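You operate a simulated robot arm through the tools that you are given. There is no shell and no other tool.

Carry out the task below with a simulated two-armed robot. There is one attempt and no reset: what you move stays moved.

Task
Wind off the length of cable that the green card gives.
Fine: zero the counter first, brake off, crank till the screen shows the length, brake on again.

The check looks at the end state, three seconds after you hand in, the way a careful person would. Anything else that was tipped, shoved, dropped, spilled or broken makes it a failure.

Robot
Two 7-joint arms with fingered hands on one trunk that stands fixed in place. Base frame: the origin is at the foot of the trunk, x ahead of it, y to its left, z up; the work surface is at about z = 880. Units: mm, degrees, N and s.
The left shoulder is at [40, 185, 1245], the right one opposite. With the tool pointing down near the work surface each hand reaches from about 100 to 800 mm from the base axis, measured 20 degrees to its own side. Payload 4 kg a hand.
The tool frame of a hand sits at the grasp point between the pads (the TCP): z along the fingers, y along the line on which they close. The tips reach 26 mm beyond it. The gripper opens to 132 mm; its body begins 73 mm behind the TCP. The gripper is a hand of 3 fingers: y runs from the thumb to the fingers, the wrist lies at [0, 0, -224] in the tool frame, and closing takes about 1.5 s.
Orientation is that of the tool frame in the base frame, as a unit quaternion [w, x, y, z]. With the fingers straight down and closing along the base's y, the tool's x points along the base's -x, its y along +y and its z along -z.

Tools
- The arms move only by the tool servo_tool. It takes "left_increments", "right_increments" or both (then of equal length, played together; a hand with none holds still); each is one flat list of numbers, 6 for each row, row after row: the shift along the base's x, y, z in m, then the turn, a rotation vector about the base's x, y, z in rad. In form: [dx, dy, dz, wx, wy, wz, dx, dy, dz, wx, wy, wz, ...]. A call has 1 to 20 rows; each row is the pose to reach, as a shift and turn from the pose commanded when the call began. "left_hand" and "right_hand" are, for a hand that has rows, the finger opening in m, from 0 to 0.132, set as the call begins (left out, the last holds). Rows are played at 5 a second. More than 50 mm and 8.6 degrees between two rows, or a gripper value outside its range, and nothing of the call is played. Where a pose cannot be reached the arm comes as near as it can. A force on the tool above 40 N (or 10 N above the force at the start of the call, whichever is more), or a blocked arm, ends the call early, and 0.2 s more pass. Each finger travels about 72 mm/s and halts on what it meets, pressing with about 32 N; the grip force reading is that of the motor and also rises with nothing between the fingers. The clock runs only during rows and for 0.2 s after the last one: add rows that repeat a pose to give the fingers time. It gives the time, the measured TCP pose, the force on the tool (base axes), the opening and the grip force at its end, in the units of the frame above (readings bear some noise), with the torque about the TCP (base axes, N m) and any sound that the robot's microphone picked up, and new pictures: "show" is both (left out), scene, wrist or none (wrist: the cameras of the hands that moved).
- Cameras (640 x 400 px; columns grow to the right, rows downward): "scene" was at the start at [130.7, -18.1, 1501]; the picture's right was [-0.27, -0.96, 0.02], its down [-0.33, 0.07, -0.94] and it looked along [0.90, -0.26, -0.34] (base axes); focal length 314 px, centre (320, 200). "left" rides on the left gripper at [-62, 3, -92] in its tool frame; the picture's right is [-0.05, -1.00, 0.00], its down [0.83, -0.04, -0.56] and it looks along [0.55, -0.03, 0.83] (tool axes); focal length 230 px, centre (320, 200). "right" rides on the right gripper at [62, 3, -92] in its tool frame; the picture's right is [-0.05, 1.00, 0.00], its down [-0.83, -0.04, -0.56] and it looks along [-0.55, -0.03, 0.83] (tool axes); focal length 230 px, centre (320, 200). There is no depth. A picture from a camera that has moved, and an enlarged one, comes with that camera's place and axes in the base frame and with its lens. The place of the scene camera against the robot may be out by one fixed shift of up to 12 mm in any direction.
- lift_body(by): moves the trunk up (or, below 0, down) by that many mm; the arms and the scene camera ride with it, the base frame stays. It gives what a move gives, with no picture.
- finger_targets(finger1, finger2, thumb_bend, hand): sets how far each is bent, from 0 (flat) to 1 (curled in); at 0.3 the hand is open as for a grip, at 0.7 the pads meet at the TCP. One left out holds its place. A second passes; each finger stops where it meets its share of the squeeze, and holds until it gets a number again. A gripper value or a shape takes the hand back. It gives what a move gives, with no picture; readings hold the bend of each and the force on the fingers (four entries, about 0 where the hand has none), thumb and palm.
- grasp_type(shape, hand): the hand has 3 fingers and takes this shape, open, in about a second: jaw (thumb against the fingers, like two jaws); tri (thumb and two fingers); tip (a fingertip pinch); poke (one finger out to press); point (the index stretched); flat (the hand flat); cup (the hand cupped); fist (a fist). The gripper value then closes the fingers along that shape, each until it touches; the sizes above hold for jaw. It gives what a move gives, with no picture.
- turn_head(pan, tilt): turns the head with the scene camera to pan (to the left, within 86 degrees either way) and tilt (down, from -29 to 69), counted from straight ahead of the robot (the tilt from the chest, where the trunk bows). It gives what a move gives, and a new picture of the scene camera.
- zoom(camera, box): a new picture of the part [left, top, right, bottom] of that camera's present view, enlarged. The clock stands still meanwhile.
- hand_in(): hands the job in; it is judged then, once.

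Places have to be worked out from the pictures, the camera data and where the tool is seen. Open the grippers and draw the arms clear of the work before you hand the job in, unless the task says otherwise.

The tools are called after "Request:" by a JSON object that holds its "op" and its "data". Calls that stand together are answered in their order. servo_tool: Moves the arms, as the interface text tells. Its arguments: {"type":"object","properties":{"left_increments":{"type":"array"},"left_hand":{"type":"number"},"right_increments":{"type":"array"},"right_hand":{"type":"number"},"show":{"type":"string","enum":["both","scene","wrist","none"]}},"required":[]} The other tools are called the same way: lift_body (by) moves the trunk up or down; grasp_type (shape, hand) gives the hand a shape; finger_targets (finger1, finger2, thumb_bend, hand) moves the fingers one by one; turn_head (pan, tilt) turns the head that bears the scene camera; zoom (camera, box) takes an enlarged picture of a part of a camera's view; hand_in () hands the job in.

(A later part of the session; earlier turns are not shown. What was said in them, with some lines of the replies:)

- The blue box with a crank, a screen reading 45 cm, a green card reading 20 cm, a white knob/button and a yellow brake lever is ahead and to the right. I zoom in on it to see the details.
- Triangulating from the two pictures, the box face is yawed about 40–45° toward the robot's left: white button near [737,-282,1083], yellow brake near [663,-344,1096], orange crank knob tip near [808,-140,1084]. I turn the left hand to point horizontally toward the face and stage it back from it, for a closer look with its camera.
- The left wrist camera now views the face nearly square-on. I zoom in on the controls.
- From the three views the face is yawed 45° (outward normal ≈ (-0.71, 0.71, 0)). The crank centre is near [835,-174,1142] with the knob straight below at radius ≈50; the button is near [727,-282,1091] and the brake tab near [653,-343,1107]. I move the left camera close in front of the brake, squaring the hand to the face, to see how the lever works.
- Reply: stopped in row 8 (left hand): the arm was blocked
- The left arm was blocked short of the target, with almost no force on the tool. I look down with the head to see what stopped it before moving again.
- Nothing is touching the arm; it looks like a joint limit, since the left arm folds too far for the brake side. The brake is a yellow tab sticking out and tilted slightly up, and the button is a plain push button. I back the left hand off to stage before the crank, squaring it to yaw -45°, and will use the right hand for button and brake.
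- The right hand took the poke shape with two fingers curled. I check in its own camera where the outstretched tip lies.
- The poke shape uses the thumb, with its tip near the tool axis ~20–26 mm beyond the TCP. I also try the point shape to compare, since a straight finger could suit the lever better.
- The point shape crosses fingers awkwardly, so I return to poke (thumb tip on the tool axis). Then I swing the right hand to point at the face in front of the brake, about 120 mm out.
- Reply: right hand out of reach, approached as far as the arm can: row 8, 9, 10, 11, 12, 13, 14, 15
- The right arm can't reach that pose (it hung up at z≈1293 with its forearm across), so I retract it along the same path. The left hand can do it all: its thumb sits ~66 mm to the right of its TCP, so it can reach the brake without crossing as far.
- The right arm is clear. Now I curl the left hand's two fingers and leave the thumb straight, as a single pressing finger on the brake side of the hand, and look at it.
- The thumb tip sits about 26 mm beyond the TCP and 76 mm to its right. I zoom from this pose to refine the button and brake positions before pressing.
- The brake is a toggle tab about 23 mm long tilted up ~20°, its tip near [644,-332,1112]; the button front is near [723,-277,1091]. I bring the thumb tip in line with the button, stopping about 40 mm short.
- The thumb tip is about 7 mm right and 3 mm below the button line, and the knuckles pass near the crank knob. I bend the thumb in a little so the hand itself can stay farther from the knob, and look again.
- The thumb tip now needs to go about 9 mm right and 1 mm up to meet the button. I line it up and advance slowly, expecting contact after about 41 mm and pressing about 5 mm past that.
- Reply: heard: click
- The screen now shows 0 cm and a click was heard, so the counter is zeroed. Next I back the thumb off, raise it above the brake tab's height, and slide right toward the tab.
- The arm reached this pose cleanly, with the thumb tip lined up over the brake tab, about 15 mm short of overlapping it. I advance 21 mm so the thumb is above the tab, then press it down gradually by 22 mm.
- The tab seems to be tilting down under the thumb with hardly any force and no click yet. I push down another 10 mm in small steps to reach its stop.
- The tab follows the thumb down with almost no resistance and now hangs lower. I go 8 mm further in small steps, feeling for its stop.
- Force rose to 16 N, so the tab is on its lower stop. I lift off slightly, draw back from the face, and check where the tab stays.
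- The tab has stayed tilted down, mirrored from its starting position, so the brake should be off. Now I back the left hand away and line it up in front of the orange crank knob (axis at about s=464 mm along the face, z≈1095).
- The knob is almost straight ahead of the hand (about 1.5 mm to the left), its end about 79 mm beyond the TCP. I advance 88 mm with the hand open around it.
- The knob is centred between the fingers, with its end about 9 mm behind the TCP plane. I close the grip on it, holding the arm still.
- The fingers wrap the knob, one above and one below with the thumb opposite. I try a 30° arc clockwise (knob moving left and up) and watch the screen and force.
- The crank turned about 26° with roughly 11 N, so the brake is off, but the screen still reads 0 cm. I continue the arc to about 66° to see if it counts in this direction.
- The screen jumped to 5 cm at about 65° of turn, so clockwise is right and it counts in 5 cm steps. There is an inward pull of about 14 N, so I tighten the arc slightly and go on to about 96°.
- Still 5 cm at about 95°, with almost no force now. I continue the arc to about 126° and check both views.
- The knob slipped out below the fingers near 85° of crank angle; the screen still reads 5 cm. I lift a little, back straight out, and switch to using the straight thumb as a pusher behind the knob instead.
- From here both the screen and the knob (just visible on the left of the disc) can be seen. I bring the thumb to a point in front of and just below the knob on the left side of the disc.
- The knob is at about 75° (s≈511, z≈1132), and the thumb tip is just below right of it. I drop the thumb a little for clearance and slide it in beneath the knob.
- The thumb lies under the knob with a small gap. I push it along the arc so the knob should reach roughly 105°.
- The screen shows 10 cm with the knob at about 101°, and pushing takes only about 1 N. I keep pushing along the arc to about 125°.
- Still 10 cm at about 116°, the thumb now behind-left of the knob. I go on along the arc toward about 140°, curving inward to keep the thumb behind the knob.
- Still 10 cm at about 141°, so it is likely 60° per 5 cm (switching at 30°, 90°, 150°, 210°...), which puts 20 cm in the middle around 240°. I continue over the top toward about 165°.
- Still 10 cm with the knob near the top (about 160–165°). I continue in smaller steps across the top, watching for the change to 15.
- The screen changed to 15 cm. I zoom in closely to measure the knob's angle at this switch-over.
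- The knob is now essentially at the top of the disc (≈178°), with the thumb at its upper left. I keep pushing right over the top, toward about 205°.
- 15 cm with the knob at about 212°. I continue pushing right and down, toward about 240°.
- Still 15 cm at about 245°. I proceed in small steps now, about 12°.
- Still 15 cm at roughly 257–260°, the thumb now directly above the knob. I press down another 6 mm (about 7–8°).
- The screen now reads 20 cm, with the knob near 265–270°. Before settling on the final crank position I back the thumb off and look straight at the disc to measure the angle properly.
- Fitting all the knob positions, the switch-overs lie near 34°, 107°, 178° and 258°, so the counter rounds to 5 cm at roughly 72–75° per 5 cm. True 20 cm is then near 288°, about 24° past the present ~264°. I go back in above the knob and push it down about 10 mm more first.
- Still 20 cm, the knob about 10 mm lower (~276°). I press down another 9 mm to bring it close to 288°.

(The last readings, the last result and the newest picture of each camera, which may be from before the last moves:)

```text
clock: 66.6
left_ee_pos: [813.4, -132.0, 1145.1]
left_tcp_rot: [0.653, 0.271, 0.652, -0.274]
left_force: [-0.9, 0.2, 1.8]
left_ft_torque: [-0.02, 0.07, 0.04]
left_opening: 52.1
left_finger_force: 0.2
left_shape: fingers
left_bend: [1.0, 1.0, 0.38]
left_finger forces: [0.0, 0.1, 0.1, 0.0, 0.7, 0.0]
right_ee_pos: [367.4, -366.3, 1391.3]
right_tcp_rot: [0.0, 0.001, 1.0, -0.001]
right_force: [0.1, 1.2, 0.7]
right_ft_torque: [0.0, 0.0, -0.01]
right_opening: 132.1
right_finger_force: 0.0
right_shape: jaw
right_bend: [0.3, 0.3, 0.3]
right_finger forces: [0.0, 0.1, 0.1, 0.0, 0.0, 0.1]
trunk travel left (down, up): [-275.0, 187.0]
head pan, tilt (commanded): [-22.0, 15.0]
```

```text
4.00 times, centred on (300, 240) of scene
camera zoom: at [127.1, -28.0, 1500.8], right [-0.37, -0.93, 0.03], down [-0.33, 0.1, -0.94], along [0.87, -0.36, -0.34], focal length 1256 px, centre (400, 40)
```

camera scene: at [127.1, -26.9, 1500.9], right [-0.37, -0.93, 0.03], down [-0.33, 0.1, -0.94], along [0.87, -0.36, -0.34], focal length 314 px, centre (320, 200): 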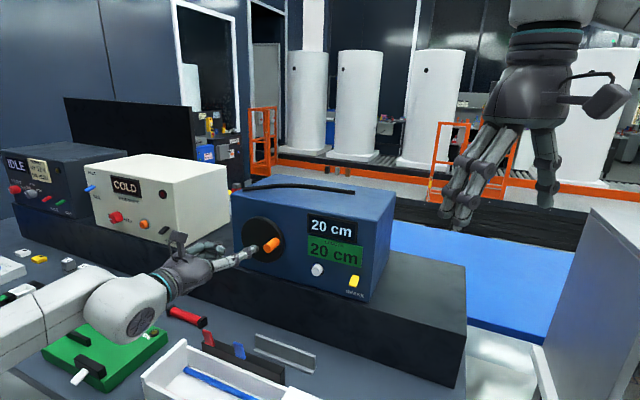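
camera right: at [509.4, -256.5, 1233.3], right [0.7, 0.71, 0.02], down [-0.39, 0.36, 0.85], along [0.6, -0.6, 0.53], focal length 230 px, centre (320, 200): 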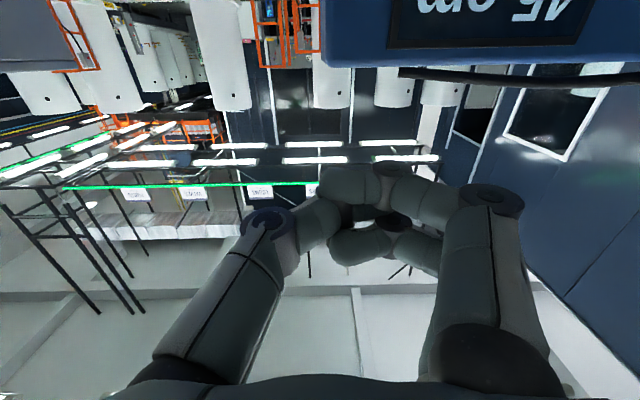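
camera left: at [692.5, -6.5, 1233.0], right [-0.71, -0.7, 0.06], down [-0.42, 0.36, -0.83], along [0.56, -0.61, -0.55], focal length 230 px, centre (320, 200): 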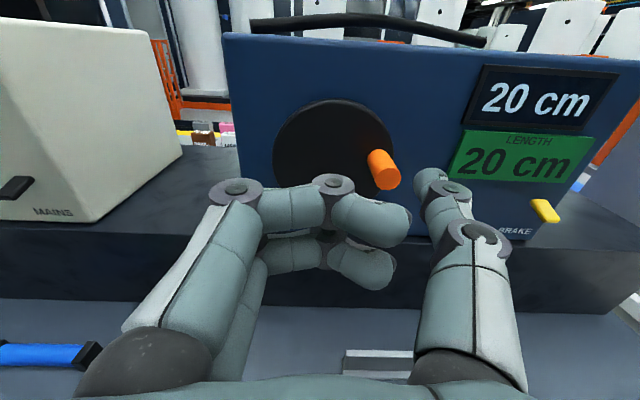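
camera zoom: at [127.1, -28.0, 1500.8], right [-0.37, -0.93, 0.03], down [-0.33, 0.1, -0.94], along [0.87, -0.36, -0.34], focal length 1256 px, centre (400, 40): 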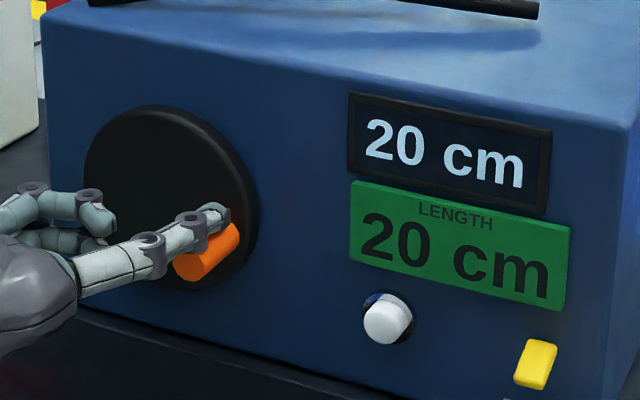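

The counter holds 20 cm with the knob now near 288°. I lift the thumb off the knob, draw straight back, and check the screen and crank once more.

Request:
{"op": "servo_tool", "data": {"left_increments": [-0.0004, -0.0004, 0.007, 0, 0, 0, -0.0106, 0.0106, 0.009, 0, 0, 0, -0.0212, 0.0212, 0.009, 0, 0, 0, -0.0318, 0.0318, 0.009, 0, 0, 0, -0.0424, 0.0424, 0.009, 0, 0, 0, -0.0566, 0.0566, 0.009, 0, 0, 0], "show": "wrist"}}

Request:
{"op": "zoom", "data": {"camera": "left", "box": [240, 60, 500, 220]}}

Request:
{"op": "zoom", "data": {"camera": "scene", "box": [220, 190, 380, 290]}}

```text
clock: 68.0
left_ee_pos: [756.5, -72.4, 1154.7]
left_tcp_rot: [0.653, 0.27, 0.652, -0.274]
left_force: [0.6, 0.3, -0.9]
left_ft_torque: [0.02, 0.01, 0.0]
left_opening: 52.0
left_finger_force: 0.0
left_shape: fingers
left_bend: [1.0, 1.0, 0.38]
left_finger forces: [0.0, 0.0, 0.1, 0.0, 0.0, 0.0]
right_ee_pos: [368.1, -364.6, 1390.7]
right_tcp_rot: [0.001, 0.001, 1.0, 0.0]
right_force: [0.1, -0.3, 0.9]
right_ft_torque: [-0.02, -0.01, 0.01]
right_opening: 131.7
right_finger_force: 0.0
right_shape: jaw
right_bend: [0.3, 0.3, 0.3]
right_finger forces: [0.0, 0.0, 0.0, 0.0, 0.1, 0.0]
trunk travel left (down, up): [-275.0, 187.0]
head pan, tilt (commanded): [-22.0, 15.0]
camera left: at [693.9, -5.8, 1215.3], right [-0.71, -0.7, 0.06], down [-0.42, 0.36, -0.83], along [0.56, -0.61, -0.55], focal length 230 px, centre (320, 200)
```

left: 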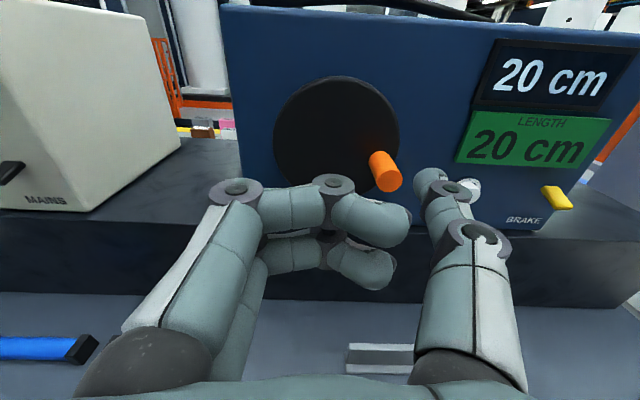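

```text
2.46 times, centred on (370, 140) of left
camera zoom: at [693.9, -5.8, 1215.3], right [-0.71, -0.7, 0.06], down [-0.42, 0.36, -0.83], along [0.56, -0.61, -0.55], focal length 566 px, centre (197, 348)
```

zoom: 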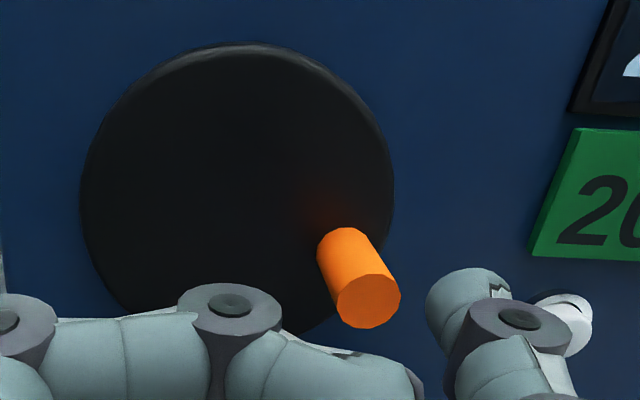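

```text
4.00 times, centred on (300, 240) of scene
camera zoom: at [127.1, -26.8, 1500.9], right [-0.37, -0.93, 0.03], down [-0.33, 0.1, -0.94], along [0.87, -0.36, -0.34], focal length 1256 px, centre (400, 40)
```

zoom: 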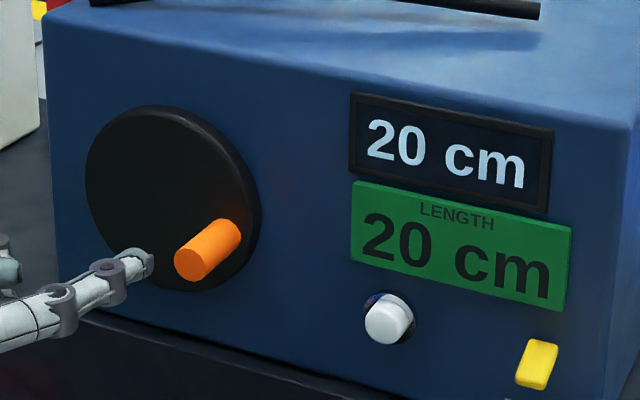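

The crank is at about 288° and the screen reads 20 cm. Now I bring the thumb (straightened to 0.3) to a point in front of and below the brake tab, to push it back up.

Request:
{"op": "finger_targets", "data": {"hand": "left", "thumb_bend": 0.3}}

Request:
{"op": "servo_tool", "data": {"left_increments": [-0.0107, -0.0211, -0.0106, 0, 0, 0, -0.0214, -0.0422, -0.0212, 0, 0, 0, -0.0321, -0.0633, -0.0318, 0, 0, 0, -0.0428, -0.0844, -0.0424, 0, 0, 0, -0.0534, -0.1054, -0.0529, 0, 0, 0, -0.0641, -0.1265, -0.0635, 0, 0, 0, -0.0748, -0.1476, -0.0741, 0, 0, 0, -0.0855, -0.1687, -0.0847, 0, 0, 0, -0.0855, -0.1687, -0.0847, 0, 0, 0], "show": "both"}}

Request:
{"op": "zoom", "data": {"camera": "left", "box": [380, 60, 600, 220]}}

Request:
{"op": "zoom", "data": {"camera": "scene", "box": [260, 200, 400, 310]}}

```text
clock: 69.0
left_ee_pos: [758.0, -76.0, 1155.4]
left_tcp_rot: [0.653, 0.27, 0.653, -0.274]
left_force: [-1.1, 0.9, -0.7]
left_ft_torque: [-0.01, -0.01, -0.03]
left_opening: 57.8
left_finger_force: 0.1
left_shape: fingers
left_bend: [1.0, 1.0, 0.3]
left_finger forces: [0.0, 0.0, 0.0, 0.1, 0.0, 0.1]
right_ee_pos: [367.6, -365.7, 1390.1]
right_tcp_rot: [0.0, 0.002, 1.0, 0.0]
right_force: [1.1, -0.2, -0.2]
right_ft_torque: [0.0, -0.01, -0.01]
right_opening: 131.9
right_finger_force: 0.1
right_shape: jaw
right_bend: [0.3, 0.3, 0.3]
right_finger forces: [0.1, 0.0, 0.0, 0.0, 0.1, 0.0]
trunk travel left (down, up): [-275.0, 187.0]
head pan, tilt (commanded): [-22.0, 15.0]
```

```text
clock: 71.0
left_ee_pos: [670.6, -242.6, 1069.5]
left_tcp_rot: [0.653, 0.27, 0.653, -0.273]
left_force: [0.3, 0.2, 0.7]
left_ft_torque: [0.0, 0.03, -0.05]
left_opening: 57.5
left_finger_force: 0.0
left_shape: fingers
left_bend: [1.0, 1.0, 0.3]
left_finger forces: [0.0, 0.0, 0.1, 0.1, 0.1, 0.0]
right_ee_pos: [368.5, -365.1, 1390.8]
right_tcp_rot: [0.001, 0.001, 1.0, 0.0]
right_force: [-1.2, -0.2, 0.2]
right_ft_torque: [0.0, 0.01, -0.01]
right_opening: 132.0
right_finger_force: 0.1
right_shape: jaw
right_bend: [0.3, 0.3, 0.3]
right_finger forces: [0.1, 0.1, 0.1, 0.1, 0.1, 0.0]
trunk travel left (down, up): [-275.0, 187.0]
head pan, tilt (commanded): [-22.0, 15.0]
camera scene: at [127.5, -27.5, 1500.8], right [-0.37, -0.93, 0.03], down [-0.33, 0.1, -0.94], along [0.87, -0.36, -0.34], focal length 314 px, centre (320, 200)
camera left: at [608.3, -174.8, 1129.4], right [-0.71, -0.7, 0.06], down [-0.42, 0.36, -0.83], along [0.56, -0.61, -0.55], focal length 230 px, centre (320, 200)
```

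scene: 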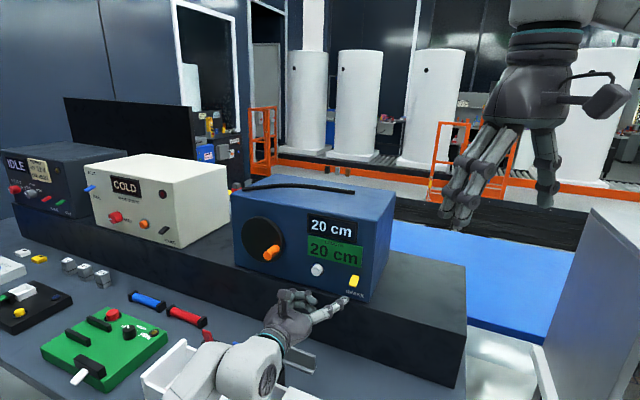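
left: 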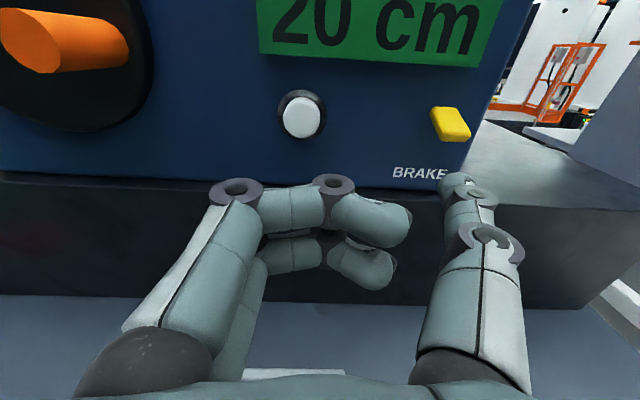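

```text
2.50 times, centred on (490, 140) of left
camera zoom: at [608.3, -174.8, 1129.4], right [-0.71, -0.7, 0.06], down [-0.42, 0.36, -0.83], along [0.56, -0.61, -0.55], focal length 575 px, centre (-105, 350)
```

zoom: 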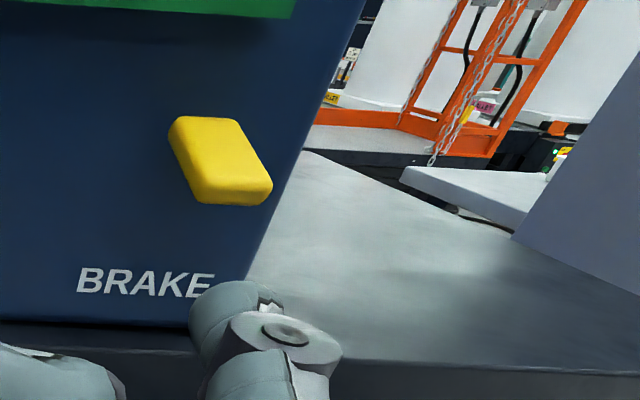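

```text
3.64 times, centred on (330, 255) of scene
camera zoom: at [127.5, -27.5, 1500.8], right [-0.37, -0.93, 0.03], down [-0.33, 0.1, -0.94], along [0.87, -0.36, -0.34], focal length 1141 px, centre (284, 0)
```

zoom: 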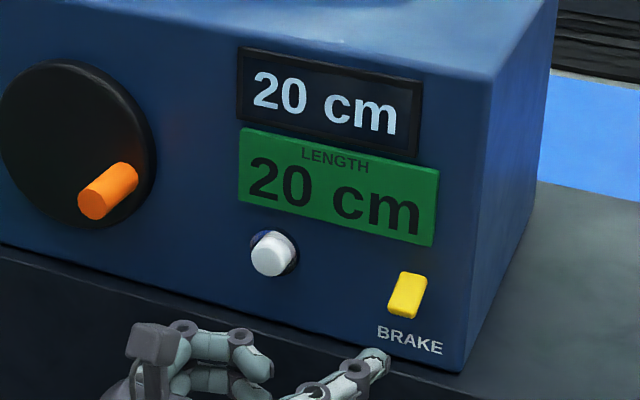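

The thumb is lined up below the tab with about 7 mm clearance. I slide it in under the tab and lift it about 26 mm, as in the reverse of the first push.

Request:
{"op": "servo_tool", "data": {"left_increments": [0.0085, -0.0057, 0, 0, 0, 0, 0.0163, -0.0134, 0, 0, 0, 0, 0.0233, -0.0205, 0, 0, 0, 0, 0.0233, -0.0205, 0.006, 0, 0, 0, 0.0233, -0.0205, 0.012, 0, 0, 0, 0.0233, -0.0205, 0.017, 0, 0, 0, 0.0233, -0.0205, 0.021, 0, 0, 0, 0.0233, -0.0205, 0.024, 0, 0, 0, 0.0233, -0.0205, 0.026, 0, 0, 0, 0.0233, -0.0205, 0.026, 0, 0, 0], "show": "wrist"}}

Request:
{"op": "zoom", "data": {"camera": "left", "box": [380, 80, 600, 220]}}

Request:
{"op": "zoom", "data": {"camera": "scene", "box": [280, 200, 400, 310]}}

```text
clock: 73.2
left_ee_pos: [693.1, -264.7, 1095.0]
left_tcp_rot: [0.652, 0.271, 0.652, -0.275]
left_force: [-0.8, 0.3, 0.2]
left_ft_torque: [-0.01, -0.02, 0.01]
left_opening: 57.8
left_finger_force: 0.0
left_shape: fingers
left_bend: [1.0, 1.0, 0.3]
left_finger forces: [0.0, 0.0, 0.0, 0.0, 0.1, 0.0]
right_ee_pos: [367.8, -366.2, 1390.9]
right_tcp_rot: [0.001, 0.0, 1.0, 0.0]
right_force: [0.0, 0.3, 0.2]
right_ft_torque: [0.02, 0.02, -0.02]
right_opening: 132.0
right_finger_force: 0.1
right_shape: jaw
right_bend: [0.3, 0.3, 0.3]
right_finger forces: [0.0, 0.1, 0.1, 0.1, 0.0, 0.0]
trunk travel left (down, up): [-275.0, 187.0]
head pan, tilt (commanded): [-22.0, 15.0]
camera left: at [631.9, -195.7, 1155.9], right [-0.71, -0.7, 0.06], down [-0.42, 0.36, -0.83], along [0.56, -0.61, -0.55], focal length 230 px, centre (320, 200)
```

left: 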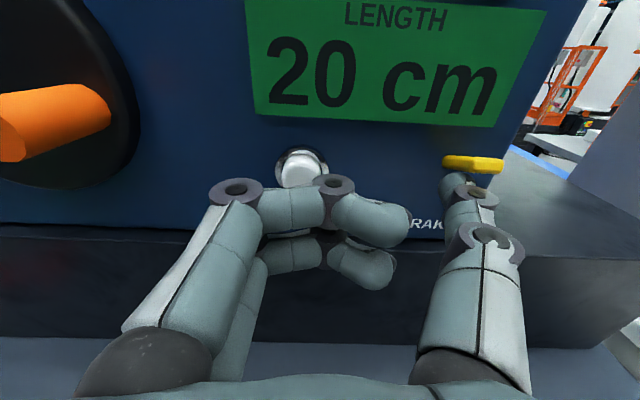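

```text
2.86 times, centred on (490, 150) of left
camera zoom: at [631.9, -195.7, 1155.9], right [-0.71, -0.7, 0.06], down [-0.42, 0.36, -0.83], along [0.56, -0.61, -0.55], focal length 657 px, centre (-166, 343)
```

zoom: 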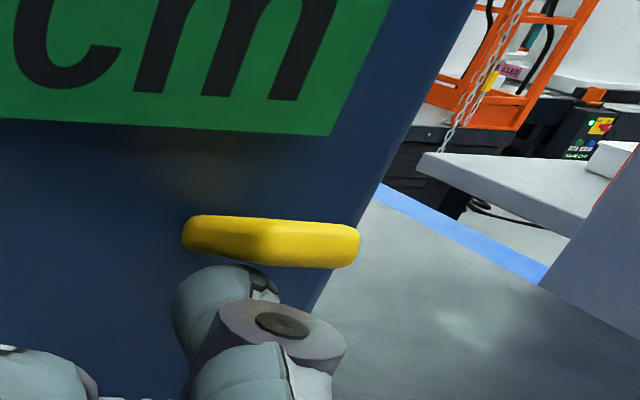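

```text
3.64 times, centred on (340, 255) of scene
camera zoom: at [127.4, -28.0, 1500.8], right [-0.37, -0.93, 0.03], down [-0.33, 0.1, -0.94], along [0.87, -0.36, -0.34], focal length 1141 px, centre (247, 0)
```

zoom: 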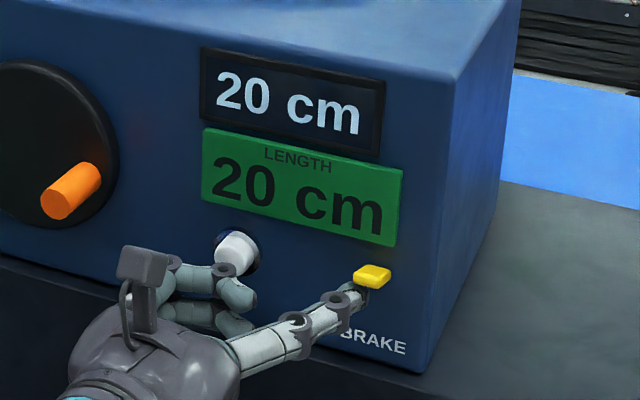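

The tab has come up with the thumb beneath it. I keep lifting in 2 mm steps until it meets its upper stop.

Request:
{"op": "servo_tool", "data": {"left_increments": [0, 0, 0.002, 0, 0, 0, 0, 0, 0.004, 0, 0, 0, 0, 0, 0.006, 0, 0, 0, 0, 0, 0.008, 0, 0, 0, 0, 0, 0.008, 0, 0, 0], "show": "none"}}

Request:
{"op": "zoom", "data": {"camera": "left", "box": [380, 80, 600, 220]}}

Request:
{"op": "zoom", "data": {"camera": "scene", "box": [280, 200, 400, 310]}}

```text
clock: 74.4
left_ee_pos: [695.5, -263.0, 1098.7]
left_tcp_rot: [0.651, 0.272, 0.655, -0.272]
left_force: [-2.9, 3.3, -17.8]
left_ft_torque: [1.22, -0.71, -0.34]
left_opening: 58.2
left_finger_force: 8.4
left_shape: fingers
left_bend: [1.0, 1.0, 0.29]
left_finger forces: [0.1, 0.0, 0.1, 0.0, 17.2, 0.0]
right_ee_pos: [369.4, -366.9, 1389.6]
right_tcp_rot: [0.0, 0.001, 1.0, 0.001]
right_force: [-0.5, -0.2, 0.6]
right_ft_torque: [0.02, 0.0, 0.0]
right_opening: 131.6
right_finger_force: 0.1
right_shape: jaw
right_bend: [0.3, 0.3, 0.3]
right_finger forces: [0.0, 0.1, 0.0, 0.0, 0.0, 0.0]
trunk travel left (down, up): [-275.0, 187.0]
head pan, tilt (commanded): [-22.0, 15.0]
```

```text
2.86 times, centred on (490, 150) of left
camera zoom: at [633.4, -195.7, 1160.3], right [-0.71, -0.7, 0.05], down [-0.43, 0.37, -0.83], along [0.56, -0.61, -0.56], focal length 657 px, centre (-166, 343)
```

zoom: 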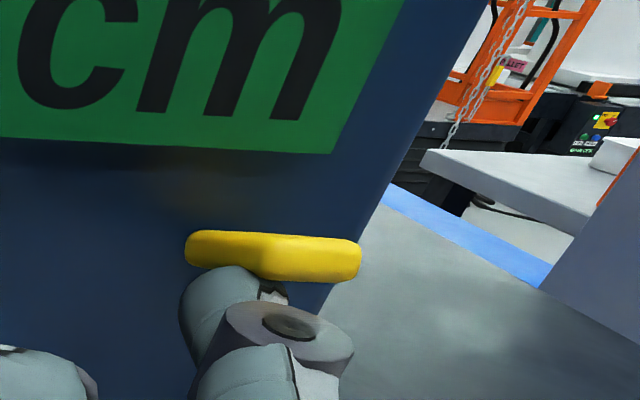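

```text
3.64 times, centred on (340, 255) of scene
camera zoom: at [129.1, -28.3, 1500.5], right [-0.37, -0.93, 0.03], down [-0.33, 0.1, -0.94], along [0.87, -0.36, -0.34], focal length 1141 px, centre (247, 0)
```

zoom: 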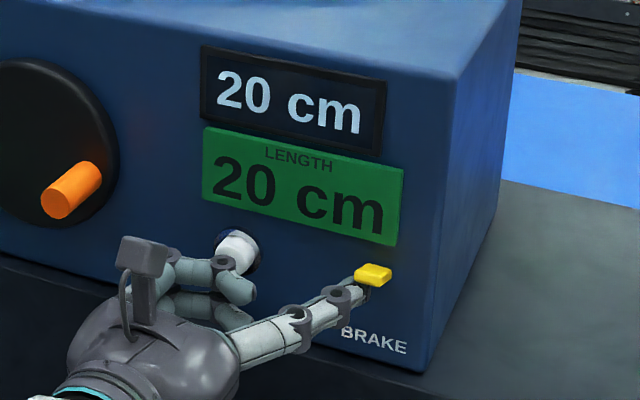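

The tab is on its upper stop (about 18 N upward push), so the brake should be on. I lower the thumb away from it, draw back, and check the tab and screen.

Request:
{"op": "servo_tool", "data": {"left_increments": [0, 0, -0.006, 0, 0, 0, 0, 0, -0.014, 0, 0, 0, -0.0106, 0.0106, -0.016, 0, 0, 0, -0.0212, 0.0212, -0.016, 0, 0, 0, -0.0106, 0.0318, -0.016, 0, 0, 0, 0.0035, 0.046, -0.016, 0, 0, 0, 0.0177, 0.0601, -0.016, 0, 0, 0, 0.0177, 0.0601, -0.016, 0, 0, 0], "show": "both"}}

Request:
{"op": "zoom", "data": {"camera": "left", "box": [380, 60, 600, 220]}}

Request:
{"op": "zoom", "data": {"camera": "scene", "box": [220, 180, 400, 310]}}

```text
clock: 76.2
left_ee_pos: [710.3, -203.0, 1087.5]
left_tcp_rot: [0.652, 0.27, 0.653, -0.274]
left_force: [1.2, 0.0, -0.1]
left_ft_torque: [0.01, 0.02, -0.02]
left_opening: 57.6
left_finger_force: 0.0
left_shape: fingers
left_bend: [1.0, 1.0, 0.3]
left_finger forces: [0.0, 0.1, 0.0, 0.1, 0.0, 0.1]
right_ee_pos: [367.3, -367.5, 1390.5]
right_tcp_rot: [0.0, 0.001, 1.0, 0.0]
right_force: [0.0, 0.5, 0.0]
right_ft_torque: [0.02, -0.01, -0.02]
right_opening: 132.0
right_finger_force: 0.1
right_shape: jaw
right_bend: [0.3, 0.3, 0.3]
right_finger forces: [0.0, 0.0, 0.0, 0.1, 0.1, 0.0]
trunk travel left (down, up): [-275.0, 187.0]
head pan, tilt (commanded): [-22.0, 15.0]
camera scene: at [127.3, -28.4, 1500.8], right [-0.37, -0.93, 0.03], down [-0.33, 0.1, -0.94], along [0.87, -0.36, -0.34], focal length 314 px, centre (320, 200)
camera left: at [648.6, -135.5, 1148.3], right [-0.71, -0.7, 0.06], down [-0.42, 0.36, -0.83], along [0.56, -0.61, -0.55], focal length 230 px, centre (320, 200)
```

scene: 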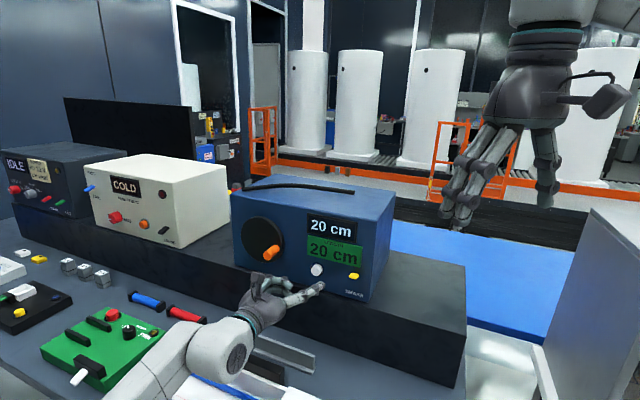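
left: 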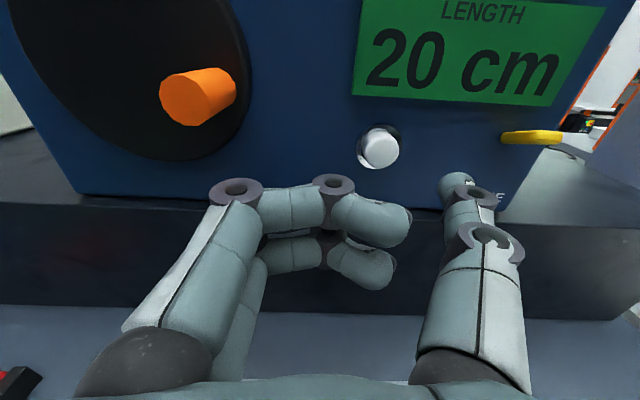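

```text
2.50 times, centred on (490, 140) of left
camera zoom: at [648.6, -135.5, 1148.3], right [-0.71, -0.7, 0.06], down [-0.42, 0.36, -0.83], along [0.56, -0.61, -0.55], focal length 575 px, centre (-105, 350)
```

zoom: 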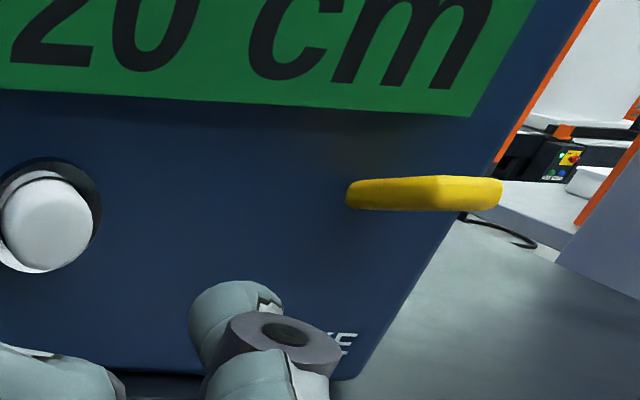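

```text
3.08 times, centred on (310, 245) of scene
camera zoom: at [127.3, -28.4, 1500.8], right [-0.37, -0.93, 0.03], down [-0.33, 0.1, -0.94], along [0.87, -0.36, -0.34], focal length 966 px, centre (351, 62)
```

zoom: 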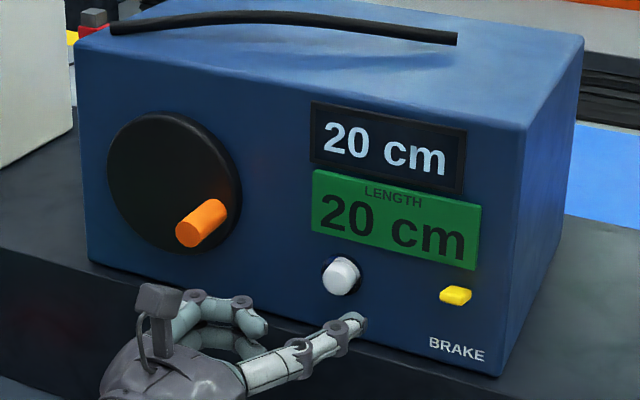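

The tab is back at its original upward tilt, the screen reads 20 cm, and nothing else has moved. I draw the left hand away from the box and then open it.

Request:
{"op": "servo_tool", "data": {"left_increments": [-0.0062, 0.018, 0.0124, 0, 0, 0, -0.0124, 0.036, 0.0248, 0, 0, 0, -0.0186, 0.054, 0.0372, 0, 0, 0, -0.0248, 0.072, 0.0496, 0, 0, 0, -0.031, 0.09, 0.062, 0, 0, 0, -0.031, 0.09, 0.062, 0, 0, 0], "show": "none"}}

Request:
{"op": "grasp_type", "data": {"hand": "left", "shape": "jaw"}}

Request:
{"op": "servo_tool", "data": {"left_increments": [-0.0177, 0.0077, 0.0144, 0.0409, 0.0988, 0.0409, -0.0355, 0.0153, 0.0288, 0.0819, 0.1976, 0.0819, -0.0532, 0.023, 0.0432, 0.1228, 0.2964, 0.1228, -0.0709, 0.0307, 0.0576, 0.1637, 0.3953, 0.1637, -0.0887, 0.0383, 0.072, 0.2046, 0.4941, 0.2046, -0.1064, 0.046, 0.0864, 0.2456, 0.5929, 0.2456, -0.1241, 0.0537, 0.1008, 0.2865, 0.6917, 0.2865, -0.1419, 0.0613, 0.1152, 0.3274, 0.7905, 0.3274, -0.1596, 0.069, 0.1296, 0.3683, 0.8893, 0.3683, -0.1773, 0.0767, 0.144, 0.4093, 0.9881, 0.4093, -0.1951, 0.0843, 0.1584, 0.4502, 1.087, 0.4502, -0.2128, 0.092, 0.1728, 0.4911, 1.1858, 0.4911, -0.2305, 0.0997, 0.1872, 0.532, 1.2846, 0.532, -0.2483, 0.1073, 0.2016, 0.573, 1.3834, 0.573, -0.266, 0.115, 0.216, 0.6139, 1.4822, 0.6139], "show": "scene"}}

```text
clock: 77.6
left_ee_pos: [680.0, -113.9, 1149.1]
left_tcp_rot: [0.652, 0.27, 0.653, -0.275]
left_force: [0.1, -0.4, -0.7]
left_ft_torque: [-0.01, -0.01, -0.01]
left_opening: 57.6
left_finger_force: 0.0
left_shape: fingers
left_bend: [1.0, 1.0, 0.3]
left_finger forces: [0.1, 0.1, 0.0, 0.0, 0.1, 0.1]
right_ee_pos: [369.5, -365.7, 1389.8]
right_tcp_rot: [0.0, 0.001, 1.0, 0.0]
right_force: [0.3, -0.5, -0.6]
right_ft_torque: [0.02, 0.02, 0.0]
right_opening: 131.8
right_finger_force: 0.1
right_shape: jaw
right_bend: [0.3, 0.3, 0.3]
right_finger forces: [0.0, 0.0, 0.0, 0.1, 0.0, 0.0]
trunk travel left (down, up): [-275.0, 187.0]
head pan, tilt (commanded): [-22.0, 15.0]
```

```text
clock: 78.5
left_ee_pos: [678.9, -113.8, 1148.5]
left_tcp_rot: [0.653, 0.27, 0.653, -0.274]
left_force: [0.0, -0.3, 0.3]
left_ft_torque: [0.01, -0.01, 0.02]
left_opening: 131.9
left_finger_force: 0.1
left_shape: jaw
left_bend: [0.3, 0.3, 0.3]
left_finger forces: [0.0, 0.1, 0.0, 0.0, 0.0, 0.0]
right_ee_pos: [367.3, -366.2, 1391.3]
right_tcp_rot: [0.0, 0.001, 1.0, 0.0]
right_force: [-0.1, 0.3, -0.3]
right_ft_torque: [0.03, -0.01, 0.03]
right_opening: 132.2
right_finger_force: 0.1
right_shape: jaw
right_bend: [0.3, 0.3, 0.3]
right_finger forces: [0.0, 0.1, 0.0, 0.0, 0.0, 0.1]
trunk travel left (down, up): [-275.0, 187.0]
head pan, tilt (commanded): [-22.0, 15.0]
```

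```text
clock: 81.7
left_ee_pos: [412.6, 0.3, 1367.0]
left_tcp_rot: [0.001, -0.004, 1.0, -0.003]
left_force: [-0.5, -0.5, -0.3]
left_ft_torque: [0.03, -0.04, -0.03]
left_opening: 131.8
left_finger_force: 0.1
left_shape: jaw
left_bend: [0.3, 0.3, 0.3]
left_finger forces: [0.0, 0.1, 0.0, 0.1, 0.1, 0.0]
right_ee_pos: [366.8, -366.3, 1391.6]
right_tcp_rot: [0.001, 0.001, 1.0, 0.0]
right_force: [0.1, -0.5, -0.2]
right_ft_torque: [0.02, -0.01, 0.02]
right_opening: 131.6
right_finger_force: 0.0
right_shape: jaw
right_bend: [0.3, 0.3, 0.3]
right_finger forces: [0.1, 0.0, 0.0, 0.1, 0.0, 0.1]
trunk travel left (down, up): [-275.0, 187.0]
head pan, tilt (commanded): [-22.0, 15.0]
camera scene: at [126.2, -28.0, 1501.0], right [-0.37, -0.93, 0.03], down [-0.33, 0.1, -0.94], along [0.87, -0.36, -0.34], focal length 314 px, centre (320, 200)
```

scene: 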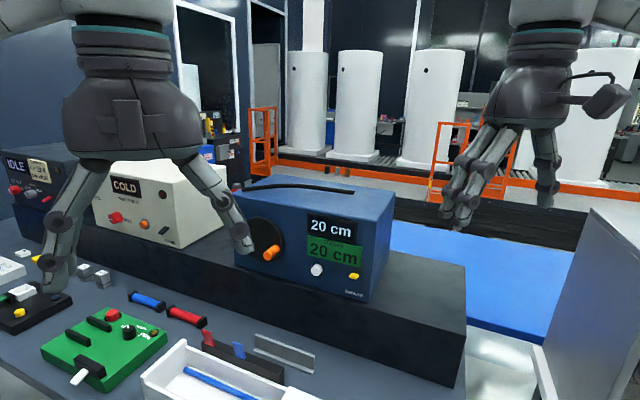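

Both hands are open and clear. A last look at the device and the table before handing in.

Request:
{"op": "zoom", "data": {"camera": "scene", "box": [220, 180, 400, 310]}}

Request:
{"op": "turn_head", "data": {"pan": -10, "tilt": 40}}

```text
3.08 times, centred on (310, 245) of scene
camera zoom: at [126.2, -28.0, 1501.0], right [-0.37, -0.93, 0.03], down [-0.33, 0.1, -0.94], along [0.87, -0.36, -0.34], focal length 966 px, centre (351, 62)
```

zoom: 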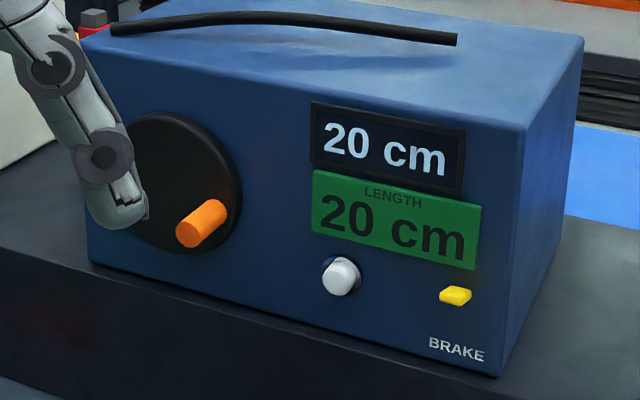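

```text
clock: 82.6
left_ee_pos: [414.1, 0.5, 1364.7]
left_tcp_rot: [0.001, -0.001, 1.0, -0.002]
left_force: [-0.3, 0.1, -0.4]
left_ft_torque: [0.02, 0.0, 0.0]
left_opening: 131.6
left_finger_force: 0.0
left_shape: jaw
left_bend: [0.3, 0.3, 0.3]
left_finger forces: [0.0, 0.0, 0.0, 0.0, 0.0, 0.1]
right_ee_pos: [368.8, -367.1, 1389.7]
right_tcp_rot: [0.0, 0.001, 1.0, 0.0]
right_force: [1.0, -0.1, -0.2]
right_ft_torque: [-0.01, 0.01, -0.02]
right_opening: 132.0
right_finger_force: 0.1
right_shape: jaw
right_bend: [0.3, 0.3, 0.3]
right_finger forces: [0.1, 0.0, 0.0, 0.1, 0.0, 0.0]
trunk travel left (down, up): [-275.0, 187.0]
head pan, tilt (commanded): [-10.0, 40.0]
camera scene: at [121.2, -7.8, 1461.7], right [-0.17, -0.98, 0.02], down [-0.7, 0.11, -0.71], along [0.69, -0.13, -0.71], focal length 314 px, centre (320, 200)
```

scene: 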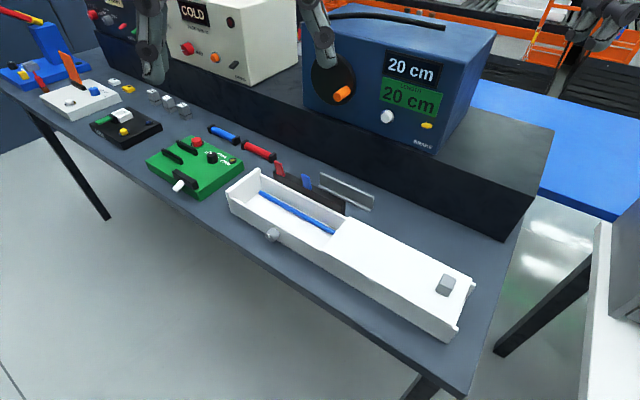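

The screen shows 20 cm, the tab is up, and the table looks undisturbed. I check the tray once against the earlier pictures with the right camera.

Request:
{"op": "zoom", "data": {"camera": "right", "box": [0, 0, 640, 400]}}

Request:
{"op": "zoom", "data": {"camera": "scene", "box": [210, 140, 400, 290]}}

```text
1.00 times, centred on (320, 200) of right (not enlarged: the box is as wide or as high as the picture)
camera zoom: at [306.5, -364.2, 1483.5], right [0.05, 1.0, 0.0], down [0.83, -0.04, 0.56], along [0.55, -0.03, -0.83], focal length 230 px, centre (320, 200)
```

zoom: 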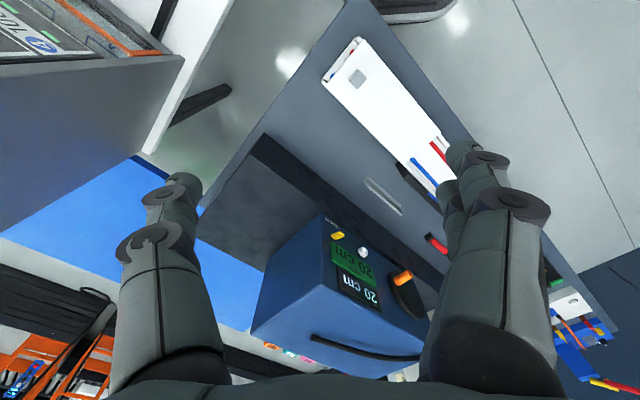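

```text
2.67 times, centred on (305, 215) of scene
camera zoom: at [121.2, -7.8, 1461.7], right [-0.17, -0.98, 0.02], down [-0.7, 0.11, -0.71], along [0.69, -0.13, -0.71], focal length 837 px, centre (360, 160)
```

zoom: 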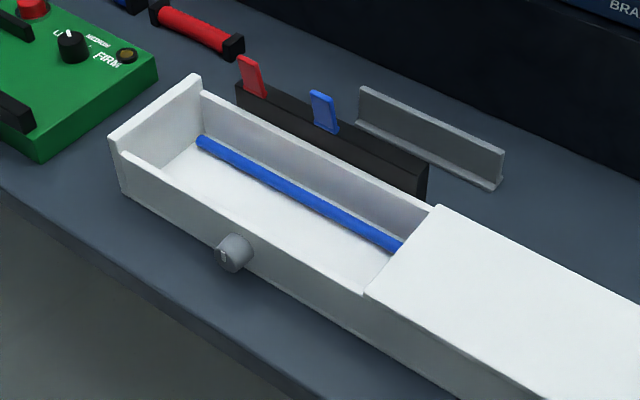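

The tray and its rods look as they did at the start, the red one now hidden behind the tray's near wall. The counter was zeroed, 20 cm wound off, the brake tab is back up, and both hands are open and clear, so I hand in.

Request:
{"op": "hand_in", "data": {}}

```text
The job is handed in.
```

I wound off the 20 cm on the green card, and the job is handed in. I haven't seen the result of the check.

- **Counter:** I pressed the white button first, and the screen went from 45 cm to 0.
- **Brake off:** I pushed the yellow tab down. I took up as "on" because the task says "on again"; I did not test the crank before pushing the tab down.
- **Crank:** I turned it clockwise until the screen showed 20 cm. The screen counts in 5 cm steps, so I went about 24° past where it first read 20, to sit near the middle of that step. The knob slipped out of my grip at about 85°, so I pushed it the rest of the way with the thumb.
- **Brake on:** I pushed the tab back up to its upper stop, the same tilt it had at the start. I did not test that it holds the crank.

The screen still read 20 cm at the last look. Both hands are open and clear of the work, and in the pictures nothing else on the table appears to have moved.
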